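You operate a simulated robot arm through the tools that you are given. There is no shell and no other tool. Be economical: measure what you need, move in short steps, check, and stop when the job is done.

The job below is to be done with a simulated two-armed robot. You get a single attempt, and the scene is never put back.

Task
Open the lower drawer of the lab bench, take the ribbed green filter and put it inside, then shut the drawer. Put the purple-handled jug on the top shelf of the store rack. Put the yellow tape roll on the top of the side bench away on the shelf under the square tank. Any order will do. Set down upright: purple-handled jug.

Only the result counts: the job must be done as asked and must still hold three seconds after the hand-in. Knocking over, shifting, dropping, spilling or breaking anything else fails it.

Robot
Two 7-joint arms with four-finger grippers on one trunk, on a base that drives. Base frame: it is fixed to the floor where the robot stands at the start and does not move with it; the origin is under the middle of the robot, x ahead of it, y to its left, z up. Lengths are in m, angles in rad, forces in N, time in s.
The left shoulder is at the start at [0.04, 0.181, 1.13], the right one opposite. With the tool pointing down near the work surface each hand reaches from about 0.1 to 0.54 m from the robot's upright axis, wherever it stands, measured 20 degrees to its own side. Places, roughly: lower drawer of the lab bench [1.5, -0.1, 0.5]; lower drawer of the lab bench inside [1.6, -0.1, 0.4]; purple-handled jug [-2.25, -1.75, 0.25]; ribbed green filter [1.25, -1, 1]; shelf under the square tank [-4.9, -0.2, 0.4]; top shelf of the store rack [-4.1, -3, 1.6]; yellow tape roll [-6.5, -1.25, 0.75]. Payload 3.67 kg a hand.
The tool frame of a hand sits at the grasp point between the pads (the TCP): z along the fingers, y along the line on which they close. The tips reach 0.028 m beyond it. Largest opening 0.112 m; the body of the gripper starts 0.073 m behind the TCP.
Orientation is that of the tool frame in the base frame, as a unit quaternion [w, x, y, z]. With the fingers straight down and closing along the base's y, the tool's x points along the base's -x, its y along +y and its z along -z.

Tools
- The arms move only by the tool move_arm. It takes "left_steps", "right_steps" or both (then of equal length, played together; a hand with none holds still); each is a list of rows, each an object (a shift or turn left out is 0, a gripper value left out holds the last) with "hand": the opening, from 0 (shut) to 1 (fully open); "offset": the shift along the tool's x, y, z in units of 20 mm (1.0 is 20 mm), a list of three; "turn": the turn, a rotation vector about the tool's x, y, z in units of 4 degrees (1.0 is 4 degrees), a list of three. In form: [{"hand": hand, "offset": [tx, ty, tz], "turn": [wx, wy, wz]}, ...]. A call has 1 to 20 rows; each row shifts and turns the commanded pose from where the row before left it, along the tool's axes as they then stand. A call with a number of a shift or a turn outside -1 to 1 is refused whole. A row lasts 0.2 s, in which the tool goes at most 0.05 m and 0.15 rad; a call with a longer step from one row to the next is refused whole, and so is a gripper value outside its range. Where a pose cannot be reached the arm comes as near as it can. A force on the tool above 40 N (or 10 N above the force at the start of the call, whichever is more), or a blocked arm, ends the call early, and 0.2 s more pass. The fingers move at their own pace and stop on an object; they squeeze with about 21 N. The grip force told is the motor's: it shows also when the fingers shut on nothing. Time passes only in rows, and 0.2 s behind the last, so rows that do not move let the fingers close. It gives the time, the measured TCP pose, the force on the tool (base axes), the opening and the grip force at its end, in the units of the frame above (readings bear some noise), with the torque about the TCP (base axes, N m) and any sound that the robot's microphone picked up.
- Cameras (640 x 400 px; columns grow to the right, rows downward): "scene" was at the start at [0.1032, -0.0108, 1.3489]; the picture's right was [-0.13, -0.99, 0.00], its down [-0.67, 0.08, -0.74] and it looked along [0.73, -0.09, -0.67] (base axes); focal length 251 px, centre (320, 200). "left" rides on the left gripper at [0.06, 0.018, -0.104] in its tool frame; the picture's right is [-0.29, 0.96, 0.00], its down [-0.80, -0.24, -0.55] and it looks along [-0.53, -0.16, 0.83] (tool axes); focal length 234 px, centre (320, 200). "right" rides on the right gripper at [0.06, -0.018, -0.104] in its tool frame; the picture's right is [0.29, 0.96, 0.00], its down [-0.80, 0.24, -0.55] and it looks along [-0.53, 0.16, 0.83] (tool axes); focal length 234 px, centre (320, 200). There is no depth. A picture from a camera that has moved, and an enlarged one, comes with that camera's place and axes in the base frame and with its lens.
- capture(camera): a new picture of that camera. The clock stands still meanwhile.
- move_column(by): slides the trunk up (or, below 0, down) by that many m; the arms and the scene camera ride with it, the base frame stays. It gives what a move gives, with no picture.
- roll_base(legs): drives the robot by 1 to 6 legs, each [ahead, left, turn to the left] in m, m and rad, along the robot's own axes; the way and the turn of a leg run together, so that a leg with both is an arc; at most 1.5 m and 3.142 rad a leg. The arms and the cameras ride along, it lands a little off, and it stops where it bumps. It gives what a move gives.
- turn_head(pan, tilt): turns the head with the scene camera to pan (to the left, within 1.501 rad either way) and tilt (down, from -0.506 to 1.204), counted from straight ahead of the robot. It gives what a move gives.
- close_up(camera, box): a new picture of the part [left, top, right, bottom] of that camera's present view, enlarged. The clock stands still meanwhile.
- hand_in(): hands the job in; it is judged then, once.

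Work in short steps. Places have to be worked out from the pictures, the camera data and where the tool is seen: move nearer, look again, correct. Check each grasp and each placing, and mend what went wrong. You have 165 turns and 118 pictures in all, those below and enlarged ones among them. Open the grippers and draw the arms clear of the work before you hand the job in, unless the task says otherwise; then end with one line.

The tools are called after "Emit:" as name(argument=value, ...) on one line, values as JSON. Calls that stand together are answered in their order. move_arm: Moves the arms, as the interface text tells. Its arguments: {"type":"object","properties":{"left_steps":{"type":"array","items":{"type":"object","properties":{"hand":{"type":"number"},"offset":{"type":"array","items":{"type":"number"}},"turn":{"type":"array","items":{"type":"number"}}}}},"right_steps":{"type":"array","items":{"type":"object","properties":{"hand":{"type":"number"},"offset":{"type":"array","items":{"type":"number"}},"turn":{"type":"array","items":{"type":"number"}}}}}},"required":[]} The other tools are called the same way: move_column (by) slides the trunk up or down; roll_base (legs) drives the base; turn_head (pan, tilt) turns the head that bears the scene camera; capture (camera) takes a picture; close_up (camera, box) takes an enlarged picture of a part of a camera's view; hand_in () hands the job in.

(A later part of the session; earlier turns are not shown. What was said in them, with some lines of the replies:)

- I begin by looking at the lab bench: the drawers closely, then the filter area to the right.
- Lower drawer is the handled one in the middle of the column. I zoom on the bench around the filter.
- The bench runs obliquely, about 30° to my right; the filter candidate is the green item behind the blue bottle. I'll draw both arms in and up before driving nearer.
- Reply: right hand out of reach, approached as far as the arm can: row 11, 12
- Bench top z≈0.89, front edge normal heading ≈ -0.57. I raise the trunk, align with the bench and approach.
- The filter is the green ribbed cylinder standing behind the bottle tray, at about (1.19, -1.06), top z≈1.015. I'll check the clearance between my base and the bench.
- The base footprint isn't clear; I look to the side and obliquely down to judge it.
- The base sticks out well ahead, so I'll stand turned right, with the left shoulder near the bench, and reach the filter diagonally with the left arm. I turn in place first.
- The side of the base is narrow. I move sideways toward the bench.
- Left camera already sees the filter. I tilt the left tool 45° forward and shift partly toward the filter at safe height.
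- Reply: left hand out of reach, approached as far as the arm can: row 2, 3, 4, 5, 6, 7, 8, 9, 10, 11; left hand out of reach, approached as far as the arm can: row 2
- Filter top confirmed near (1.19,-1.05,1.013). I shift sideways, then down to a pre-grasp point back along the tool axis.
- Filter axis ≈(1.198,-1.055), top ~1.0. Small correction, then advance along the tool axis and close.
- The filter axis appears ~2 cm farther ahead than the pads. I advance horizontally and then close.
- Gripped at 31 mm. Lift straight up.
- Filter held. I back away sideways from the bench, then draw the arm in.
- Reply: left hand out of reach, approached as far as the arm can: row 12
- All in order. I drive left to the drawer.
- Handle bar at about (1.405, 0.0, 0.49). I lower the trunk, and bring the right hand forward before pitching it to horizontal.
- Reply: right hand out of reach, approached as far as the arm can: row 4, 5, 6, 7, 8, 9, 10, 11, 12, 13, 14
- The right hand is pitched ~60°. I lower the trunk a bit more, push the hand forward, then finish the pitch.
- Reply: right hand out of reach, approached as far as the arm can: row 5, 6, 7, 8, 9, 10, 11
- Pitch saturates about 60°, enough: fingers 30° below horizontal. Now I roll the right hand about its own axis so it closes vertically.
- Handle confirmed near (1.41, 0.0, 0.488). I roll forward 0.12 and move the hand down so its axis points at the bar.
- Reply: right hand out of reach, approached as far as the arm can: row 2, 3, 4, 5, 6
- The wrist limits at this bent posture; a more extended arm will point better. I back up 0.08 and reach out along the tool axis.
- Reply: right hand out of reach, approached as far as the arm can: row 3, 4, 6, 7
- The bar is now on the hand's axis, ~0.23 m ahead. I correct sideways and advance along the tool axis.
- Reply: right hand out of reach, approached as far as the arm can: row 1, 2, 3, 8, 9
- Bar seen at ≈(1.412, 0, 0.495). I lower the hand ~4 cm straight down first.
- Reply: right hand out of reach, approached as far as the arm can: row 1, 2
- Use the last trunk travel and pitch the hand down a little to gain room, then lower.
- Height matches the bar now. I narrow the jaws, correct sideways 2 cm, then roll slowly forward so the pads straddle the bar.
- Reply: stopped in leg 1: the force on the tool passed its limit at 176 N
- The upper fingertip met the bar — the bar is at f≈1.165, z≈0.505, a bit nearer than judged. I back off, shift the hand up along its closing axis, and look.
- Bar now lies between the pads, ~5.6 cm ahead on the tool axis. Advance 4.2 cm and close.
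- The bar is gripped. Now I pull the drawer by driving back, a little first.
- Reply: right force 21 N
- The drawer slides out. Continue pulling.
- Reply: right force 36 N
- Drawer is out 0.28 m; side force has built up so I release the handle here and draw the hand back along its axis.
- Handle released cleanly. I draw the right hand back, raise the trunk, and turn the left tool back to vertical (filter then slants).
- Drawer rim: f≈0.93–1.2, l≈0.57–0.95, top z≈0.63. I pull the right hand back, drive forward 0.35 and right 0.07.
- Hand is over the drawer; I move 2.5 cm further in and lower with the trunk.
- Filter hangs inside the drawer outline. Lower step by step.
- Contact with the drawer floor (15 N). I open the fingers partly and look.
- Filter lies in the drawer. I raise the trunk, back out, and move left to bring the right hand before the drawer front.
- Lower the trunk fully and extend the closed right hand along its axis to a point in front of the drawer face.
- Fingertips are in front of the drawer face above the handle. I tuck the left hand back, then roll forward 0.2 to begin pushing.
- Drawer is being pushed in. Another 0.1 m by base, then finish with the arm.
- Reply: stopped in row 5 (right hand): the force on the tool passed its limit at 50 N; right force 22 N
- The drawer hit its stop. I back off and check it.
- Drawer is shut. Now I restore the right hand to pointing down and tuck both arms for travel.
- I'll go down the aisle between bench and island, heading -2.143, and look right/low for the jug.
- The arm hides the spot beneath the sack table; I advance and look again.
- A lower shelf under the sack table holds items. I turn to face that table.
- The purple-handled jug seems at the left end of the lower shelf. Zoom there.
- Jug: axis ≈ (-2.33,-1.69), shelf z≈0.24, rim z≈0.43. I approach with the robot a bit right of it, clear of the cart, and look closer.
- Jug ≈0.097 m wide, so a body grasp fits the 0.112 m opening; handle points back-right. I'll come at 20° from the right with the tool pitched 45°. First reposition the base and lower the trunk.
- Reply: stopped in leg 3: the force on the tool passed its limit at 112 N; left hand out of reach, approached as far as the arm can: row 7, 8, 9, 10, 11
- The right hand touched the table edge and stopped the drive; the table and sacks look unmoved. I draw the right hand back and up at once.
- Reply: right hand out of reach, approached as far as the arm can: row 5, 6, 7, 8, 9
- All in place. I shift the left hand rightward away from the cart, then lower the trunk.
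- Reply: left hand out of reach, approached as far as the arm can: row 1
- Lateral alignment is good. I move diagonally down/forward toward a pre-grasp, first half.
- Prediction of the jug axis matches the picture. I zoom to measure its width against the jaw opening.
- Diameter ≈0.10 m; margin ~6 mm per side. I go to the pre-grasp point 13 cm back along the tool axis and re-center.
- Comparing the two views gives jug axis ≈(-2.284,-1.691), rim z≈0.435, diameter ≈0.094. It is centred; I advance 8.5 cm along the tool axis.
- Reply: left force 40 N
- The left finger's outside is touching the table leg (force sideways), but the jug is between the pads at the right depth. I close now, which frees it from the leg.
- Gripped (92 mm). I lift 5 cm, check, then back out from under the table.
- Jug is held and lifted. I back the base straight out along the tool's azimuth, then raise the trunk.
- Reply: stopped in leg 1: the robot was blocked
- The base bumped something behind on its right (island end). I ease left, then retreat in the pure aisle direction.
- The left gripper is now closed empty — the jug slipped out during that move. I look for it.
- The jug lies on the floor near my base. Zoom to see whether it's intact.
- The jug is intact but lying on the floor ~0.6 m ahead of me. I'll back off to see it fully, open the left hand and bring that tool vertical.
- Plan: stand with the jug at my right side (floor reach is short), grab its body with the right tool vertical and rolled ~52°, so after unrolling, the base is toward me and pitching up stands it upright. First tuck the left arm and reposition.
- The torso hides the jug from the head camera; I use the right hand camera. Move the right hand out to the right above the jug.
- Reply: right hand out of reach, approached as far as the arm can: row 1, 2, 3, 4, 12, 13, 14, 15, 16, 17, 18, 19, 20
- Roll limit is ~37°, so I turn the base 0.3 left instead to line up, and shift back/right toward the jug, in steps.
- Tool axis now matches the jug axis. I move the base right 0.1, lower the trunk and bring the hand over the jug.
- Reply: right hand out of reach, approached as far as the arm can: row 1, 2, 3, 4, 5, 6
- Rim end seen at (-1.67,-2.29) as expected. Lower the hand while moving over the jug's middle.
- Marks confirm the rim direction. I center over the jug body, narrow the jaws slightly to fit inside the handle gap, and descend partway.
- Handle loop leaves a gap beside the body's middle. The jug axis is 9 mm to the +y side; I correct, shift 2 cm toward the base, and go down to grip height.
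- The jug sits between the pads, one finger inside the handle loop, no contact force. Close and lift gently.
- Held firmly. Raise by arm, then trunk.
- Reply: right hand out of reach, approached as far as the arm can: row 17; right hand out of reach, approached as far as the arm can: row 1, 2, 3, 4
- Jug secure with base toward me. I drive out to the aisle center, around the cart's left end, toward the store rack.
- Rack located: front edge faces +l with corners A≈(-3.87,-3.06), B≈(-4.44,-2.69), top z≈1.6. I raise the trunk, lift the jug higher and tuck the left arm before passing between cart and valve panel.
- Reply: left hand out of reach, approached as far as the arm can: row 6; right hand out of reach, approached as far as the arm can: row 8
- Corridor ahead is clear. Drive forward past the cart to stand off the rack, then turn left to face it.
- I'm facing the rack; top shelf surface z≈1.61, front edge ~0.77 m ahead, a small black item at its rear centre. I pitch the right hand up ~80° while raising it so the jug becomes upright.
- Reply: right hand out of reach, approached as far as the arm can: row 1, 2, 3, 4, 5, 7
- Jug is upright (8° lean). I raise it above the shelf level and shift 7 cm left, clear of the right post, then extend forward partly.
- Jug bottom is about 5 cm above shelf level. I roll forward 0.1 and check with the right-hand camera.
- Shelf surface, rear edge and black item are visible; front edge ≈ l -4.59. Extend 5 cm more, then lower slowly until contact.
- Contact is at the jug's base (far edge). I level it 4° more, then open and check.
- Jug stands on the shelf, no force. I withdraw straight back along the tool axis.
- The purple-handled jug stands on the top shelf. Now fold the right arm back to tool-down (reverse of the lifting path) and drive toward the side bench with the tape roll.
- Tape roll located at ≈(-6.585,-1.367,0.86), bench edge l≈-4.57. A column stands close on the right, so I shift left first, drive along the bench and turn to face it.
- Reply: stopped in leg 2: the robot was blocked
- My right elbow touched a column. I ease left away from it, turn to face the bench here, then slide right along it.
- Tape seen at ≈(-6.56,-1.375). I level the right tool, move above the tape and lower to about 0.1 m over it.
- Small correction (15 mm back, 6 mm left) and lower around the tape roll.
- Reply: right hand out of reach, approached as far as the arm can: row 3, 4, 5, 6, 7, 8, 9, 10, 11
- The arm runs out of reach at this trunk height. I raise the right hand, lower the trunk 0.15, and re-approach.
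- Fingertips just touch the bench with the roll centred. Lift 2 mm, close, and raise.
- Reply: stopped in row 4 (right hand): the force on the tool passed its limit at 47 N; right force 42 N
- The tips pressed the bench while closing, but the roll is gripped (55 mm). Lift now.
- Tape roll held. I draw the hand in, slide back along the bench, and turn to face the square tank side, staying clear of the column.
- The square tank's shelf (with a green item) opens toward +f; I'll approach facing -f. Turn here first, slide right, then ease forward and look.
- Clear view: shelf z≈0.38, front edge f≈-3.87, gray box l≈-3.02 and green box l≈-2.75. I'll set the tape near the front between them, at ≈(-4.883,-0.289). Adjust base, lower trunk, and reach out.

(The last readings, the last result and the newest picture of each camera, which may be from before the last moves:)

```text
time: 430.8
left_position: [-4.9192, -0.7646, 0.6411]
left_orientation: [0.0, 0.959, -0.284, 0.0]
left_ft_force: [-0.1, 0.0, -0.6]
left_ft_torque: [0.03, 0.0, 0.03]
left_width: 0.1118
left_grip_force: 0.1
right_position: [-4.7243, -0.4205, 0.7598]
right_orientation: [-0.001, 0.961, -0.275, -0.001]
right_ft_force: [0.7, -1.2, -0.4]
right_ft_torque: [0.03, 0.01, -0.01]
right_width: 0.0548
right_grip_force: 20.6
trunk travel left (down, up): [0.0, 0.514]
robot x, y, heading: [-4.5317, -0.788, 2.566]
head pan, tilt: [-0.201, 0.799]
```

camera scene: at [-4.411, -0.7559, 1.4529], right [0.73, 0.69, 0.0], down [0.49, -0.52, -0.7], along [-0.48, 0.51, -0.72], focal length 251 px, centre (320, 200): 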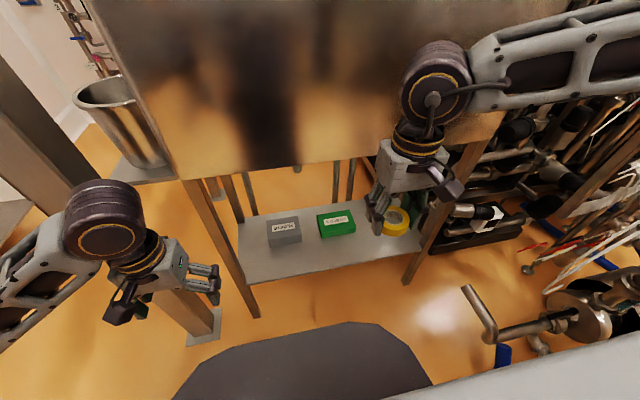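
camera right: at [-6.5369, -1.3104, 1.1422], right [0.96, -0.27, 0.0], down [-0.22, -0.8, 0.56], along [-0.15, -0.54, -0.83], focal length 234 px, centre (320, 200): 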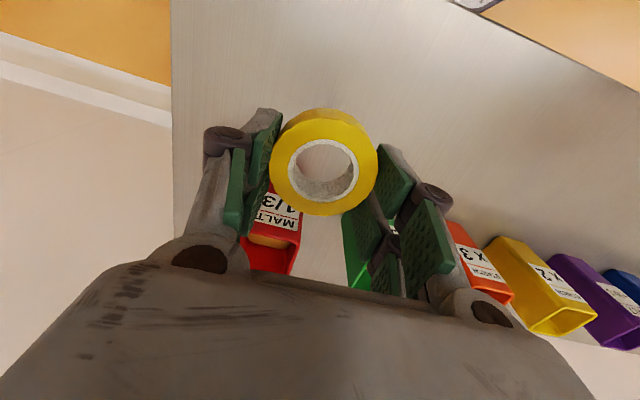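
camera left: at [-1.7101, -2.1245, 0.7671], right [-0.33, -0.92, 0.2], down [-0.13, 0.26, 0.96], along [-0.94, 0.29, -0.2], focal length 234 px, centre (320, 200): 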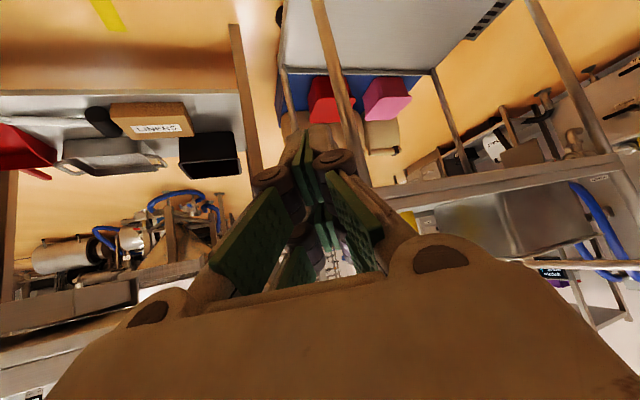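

Emit:
move_arm(right_steps=[{"offset": [-0.85, -0.15, 0.8]}, {"offset": [-0.85, -0.15, 0.8]}, {"offset": [-0.85, -0.15, 0.8]}, {"offset": [-0.85, -0.15, 0.8]}, {"offset": [-0.85, -0.15, 0.8]}, {"offset": [-0.85, -0.15, 0.8]}, {"offset": [-0.85, -0.15, 0.8]}, {"offset": [-0.85, -0.1, 0.8]}, {"offset": [-0.85, -0.1, 0.8]}, {"offset": [-0.85, -0.1, 0.8]}, {"offset": [-0.85, -0.1, 0.8]}, {"offset": [-0.85, -0.1, 0.8]}])

Emit:
capture(camera="right")

```text
time: 433.4
left_position: [-4.921, -0.765, 0.6418]
left_orientation: [0.0, 0.959, -0.284, 0.002]
left_ft_force: [0.7, 0.4, 0.4]
left_ft_torque: [-0.01, 0.03, 0.0]
left_width: 0.1122
left_grip_force: 0.1
right_position: [-4.8814, -0.2858, 0.5673]
right_orientation: [0.001, 0.961, -0.276, -0.002]
right_ft_force: [-0.2, -0.3, -0.4]
right_ft_torque: [-0.02, 0.02, 0.0]
right_width: 0.0552
right_grip_force: 20.6
trunk travel left (down, up): [0.0, 0.514]
robot x, y, heading: [-4.5263, -0.786, 2.567]
head pan, tilt: [-0.201, 0.799]
```

```text
3 pictures are left
camera right: at [-4.8215, -0.3029, 0.6726], right [-0.26, -0.96, 0.0], down [-0.8, 0.22, 0.56], along [-0.54, 0.15, -0.83], focal length 234 px, centre (320, 200)
```

right: 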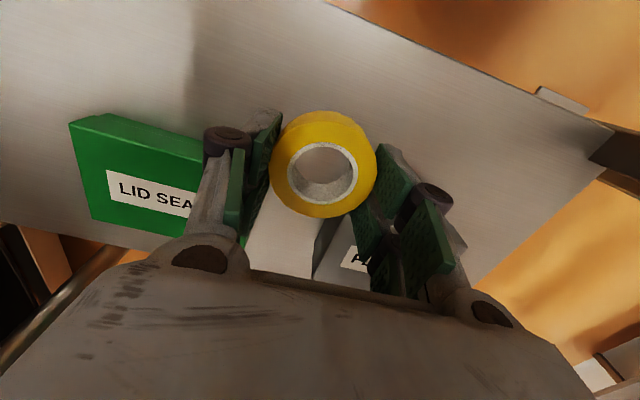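

The spot below is free, between the boxes. Lower until contact.

Emit:
move_arm(right_steps=[{"offset": [0, 0, 0.9]}, {"offset": [0, 0, 0.9]}, {"offset": [0, 0, 0.9]}, {"offset": [0, 0, 0.9]}, {"offset": [0, 0, 0.9]}, {"offset": [0, 0, 0.6]}, {"offset": [0, 0, 0.4]}, {"offset": [0, 0, 0.3]}, {"offset": [0, 0, 0.3]}, {"offset": [0, 0, 0.3]}])

```text
time: 435.6
left_position: [-4.92, -0.764, 0.6413]
left_orientation: [-0.001, 0.959, -0.284, 0.003]
left_ft_force: [0.3, -0.4, -0.5]
left_ft_torque: [-0.01, 0.03, -0.05]
left_width: 0.1121
left_grip_force: 0.0
right_position: [-4.8515, -0.281, 0.47]
right_orientation: [0.0, 0.961, -0.275, -0.002]
right_ft_force: [-1.3, 0.3, -0.8]
right_ft_torque: [0.01, -0.03, 0.02]
right_width: 0.0549
right_grip_force: 20.9
right hand out of reach, approached as far as the arm can: row 4, 5, 6, 7, 8, 9, 10
trunk travel left (down, up): [0.0, 0.514]
robot x, y, heading: [-4.5261, -0.7832, 2.573]
head pan, tilt: [-0.201, 0.799]
```

Slightly out of reach; I roll forward 7 cm and continue lowering while drawing the hand back a little.

Emit:
roll_base(legs=[[0.07, 0, 0]])

Emit:
move_arm(right_steps=[{"offset": [0.5, 0, 0.3]}, {"offset": [0.5, 0, 0.3]}, {"offset": [0.5, 0, 0.3]}, {"offset": [0.2, 0, 0.3]}, {"offset": [0, 0, 0.3]}, {"offset": [0, 0, 0.3]}, {"offset": [0, 0, 0.3]}])

```text
time: 436.6
left_position: [-4.9795, -0.7272, 0.6405]
left_orientation: [0.0, 0.959, -0.284, 0.002]
left_ft_force: [-0.2, 0.0, -0.2]
left_ft_torque: [-0.05, 0.0, 0.01]
left_width: 0.1119
left_grip_force: 0.0
right_position: [-4.9103, -0.2433, 0.4694]
right_orientation: [-0.001, 0.961, -0.276, -0.002]
right_ft_force: [0.7, -0.8, -0.5]
right_ft_torque: [0.01, -0.03, 0.0]
right_width: 0.0551
right_grip_force: 21.0
trunk travel left (down, up): [0.0, 0.514]
robot x, y, heading: [-4.5889, -0.745, 2.568]
head pan, tilt: [-0.201, 0.799]
```

```text
time: 438.2
left_position: [-4.9778, -0.7262, 0.6421]
left_orientation: [0.001, 0.959, -0.284, 0.001]
left_ft_force: [0.3, 0.1, 0.4]
left_ft_torque: [0.01, -0.03, -0.01]
left_width: 0.1119
left_grip_force: 0.0
right_position: [-4.8709, -0.2587, 0.4404]
right_orientation: [0.001, 0.961, -0.275, -0.003]
right_ft_force: [0.1, -0.3, -0.8]
right_ft_torque: [0.02, -0.02, -0.01]
right_width: 0.055
right_grip_force: 21.0
right hand out of reach, approached as far as the arm can: row 5, 6, 7
trunk travel left (down, up): [0.0, 0.514]
robot x, y, heading: [-4.5893, -0.7454, 2.568]
head pan, tilt: [-0.201, 0.799]
```

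I need ~2 cm more depth. I tuck the left hand up/back away from the tank leg, roll 5 cm closer, and lower again with a small left shift.

Emit:
move_arm(left_steps=[{"offset": [1, -0.3, -0.3]}, {"offset": [1, -0.3, -0.3]}, {"offset": [1, -0.3, -0.3]}, {"offset": [1, -0.3, -0.3]}, {"offset": [1, -0.3, -0.3]}])

Emit:
roll_base(legs=[[0.05, 0, 0]])

Emit:
move_arm(right_steps=[{"offset": [0.7, 0.4, 0]}, {"offset": [0.7, 0.4, 0.2]}, {"offset": [0.6, 0.3, 0.2]}, {"offset": [0.2, 0, 0.3]}, {"offset": [0, 0, 0.3]}, {"offset": [0, 0, 0.3]}, {"offset": [0, 0, 0.3]}])

```text
time: 439.4
left_position: [-4.9263, -0.6948, 0.6726]
left_orientation: [0.001, 0.959, -0.284, 0.002]
left_ft_force: [-0.3, 0.6, 0.1]
left_ft_torque: [-0.01, -0.02, -0.01]
left_width: 0.1119
left_grip_force: 0.1
left hand out of reach, approached as far as the arm can: row 1, 2, 3, 4, 5
right_position: [-4.8714, -0.2589, 0.4406]
right_orientation: [0.0, 0.961, -0.276, -0.003]
right_ft_force: [0.4, -0.1, -0.4]
right_ft_torque: [0.02, 0.0, 0.03]
right_width: 0.0551
right_grip_force: 20.6
trunk travel left (down, up): [0.0, 0.514]
robot x, y, heading: [-4.5867, -0.7459, 2.572]
head pan, tilt: [-0.201, 0.799]
```

```text
time: 440.4
left_position: [-4.9451, -0.685, 0.6744]
left_orientation: [-0.002, 0.956, -0.293, -0.002]
left_ft_force: [-0.7, -0.2, -0.2]
left_ft_torque: [0.01, 0.0, 0.0]
left_width: 0.1121
left_grip_force: 0.1
right_position: [-4.8753, -0.2514, 0.4409]
right_orientation: [-0.001, 0.958, -0.287, 0.001]
right_ft_force: [-0.9, 0.2, -1.6]
right_ft_torque: [0.02, -0.04, 0.01]
right_width: 0.0552
right_grip_force: 21.2
trunk travel left (down, up): [0.0, 0.514]
robot x, y, heading: [-4.6076, -0.7415, 2.553]
head pan, tilt: [-0.201, 0.799]
stopped in leg 1: the robot was blocked; the commanded pose is now the measured one
```

```text
time: 442.0
left_position: [-4.9436, -0.682, 0.6773]
left_orientation: [-0.001, 0.957, -0.292, -0.005]
left_ft_force: [0.5, -1.4, 0.2]
left_ft_torque: [-0.01, -0.03, 0.0]
left_width: 0.1119
left_grip_force: 0.1
right_position: [-4.8375, -0.2851, 0.4261]
right_orientation: [0.001, 0.958, -0.286, -0.003]
right_ft_force: [0.2, 0.6, 5.5]
right_ft_torque: [0.12, 0.0, -0.04]
right_width: 0.0551
right_grip_force: 21.5
right hand out of reach, approached as far as the arm can: row 2, 4, 5, 6, 7
trunk travel left (down, up): [0.0, 0.514]
robot x, y, heading: [-4.613, -0.7346, 2.549]
head pan, tilt: [-0.201, 0.799]
```

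Contact felt (5.5 N). I check where the roll sits relative to the shelf edge.

Emit:
capture(camera="right")

```text
2 pictures are left
camera right: at [-4.7774, -0.3038, 0.5303], right [-0.28, -0.96, 0.0], down [-0.8, 0.24, 0.56], along [-0.53, 0.16, -0.83], focal length 234 px, centre (320, 200)
```

right: 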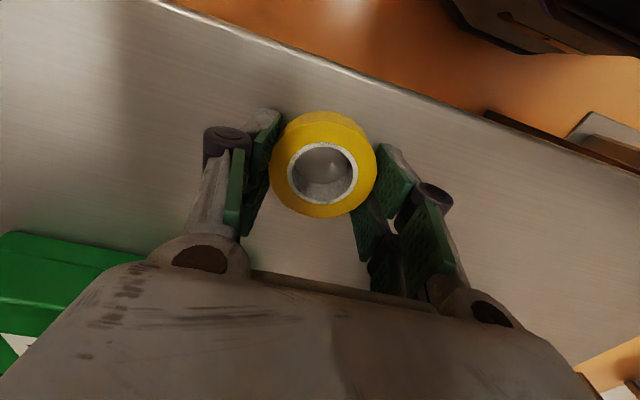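

The roll is wholly on the shelf with ~3 cm margin to the edge. Open and lift straight up.

Emit:
move_arm(right_steps=[{"hand": 0.65}, {}, {}, {"offset": [0, 0, -0.5]}, {"offset": [0, 0, -0.8]}, {"offset": [0, 0, -1]}, {"offset": [0, 0, -1]}, {"offset": [0, 0, -1]}, {"offset": [0, 0, -1]}])

Emit:
capture(camera="right")

```text
time: 444.0
left_position: [-4.9475, -0.6784, 0.6728]
left_orientation: [0.001, 0.957, -0.29, 0.002]
left_ft_force: [-0.8, -0.4, 0.6]
left_ft_torque: [0.01, -0.04, -0.01]
left_width: 0.112
left_grip_force: 0.0
right_position: [-4.8444, -0.2821, 0.5255]
right_orientation: [0.003, 0.959, -0.284, 0.005]
right_ft_force: [0.2, 0.8, 0.3]
right_ft_torque: [0.02, 0.0, -0.01]
right_width: 0.0728
right_grip_force: 0.0
trunk travel left (down, up): [0.0, 0.514]
robot x, y, heading: [-4.6141, -0.7389, 2.555]
head pan, tilt: [-0.201, 0.799]
```

```text
1 pictures are left
camera right: at [-4.7855, -0.2996, 0.6305], right [-0.28, -0.96, 0.01], down [-0.8, 0.24, 0.54], along [-0.52, 0.15, -0.84], focal length 234 px, centre (320, 200)
```

right: 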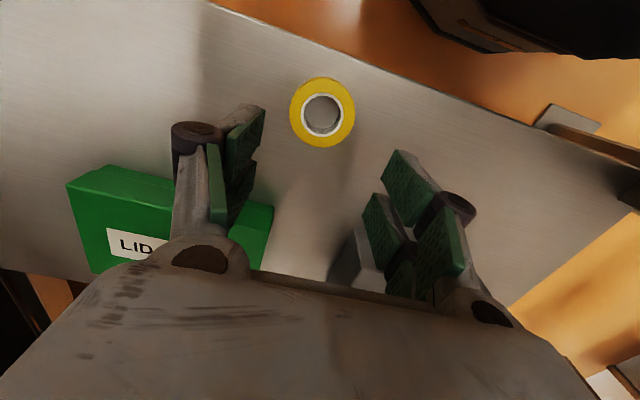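

The tape roll rests on the shelf under the square tank. I back the robot clear.

Emit:
roll_base(legs=[[-0.3, 0, 0]])

Emit:
capture(camera="scene")

```text
time: 446.1
left_position: [-4.7, -0.8447, 0.6712]
left_orientation: [0.001, 0.957, -0.289, 0.002]
left_ft_force: [-0.5, 0.1, -0.5]
left_ft_torque: [0.02, -0.01, -0.03]
left_width: 0.1118
left_grip_force: 0.0
right_position: [-4.5962, -0.4478, 0.5249]
right_orientation: [0.002, 0.959, -0.284, 0.005]
right_ft_force: [-0.4, -0.5, -0.1]
right_ft_torque: [0.04, 0.02, -0.02]
right_width: 0.0727
right_grip_force: 0.1
trunk travel left (down, up): [0.0, 0.514]
robot x, y, heading: [-4.3588, -0.9025, 2.555]
head pan, tilt: [-0.201, 0.799]
```

```text
0 pictures are left
camera scene: at [-4.4355, -0.8333, 1.0946], right [0.71, 0.71, 0.0], down [0.51, -0.51, -0.7], along [-0.49, 0.49, -0.72], focal length 251 px, centre (320, 200)
```

scene: 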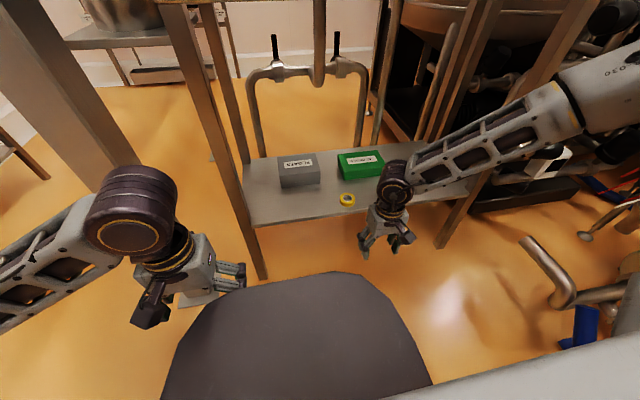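

All three tasks are in place and both arms are clear: the tape roll is on the tank shelf, the jug is upright on the top shelf, and the filter is in the shut drawer. I hand in.

Emit:
hand_in()

```text
The job is handed in.
```

All three items are where you asked. The green filter is in the shut lower drawer, the purple-handled jug stands upright on the rack's top shelf, and the yellow tape roll is on the shelf under the square tank. On the way the jug slipped from the gripper and fell to the floor, but it looked intact. The robot also bumped the sack table and a column, and was stopped twice by other fixtures; I saw nothing moved by these.
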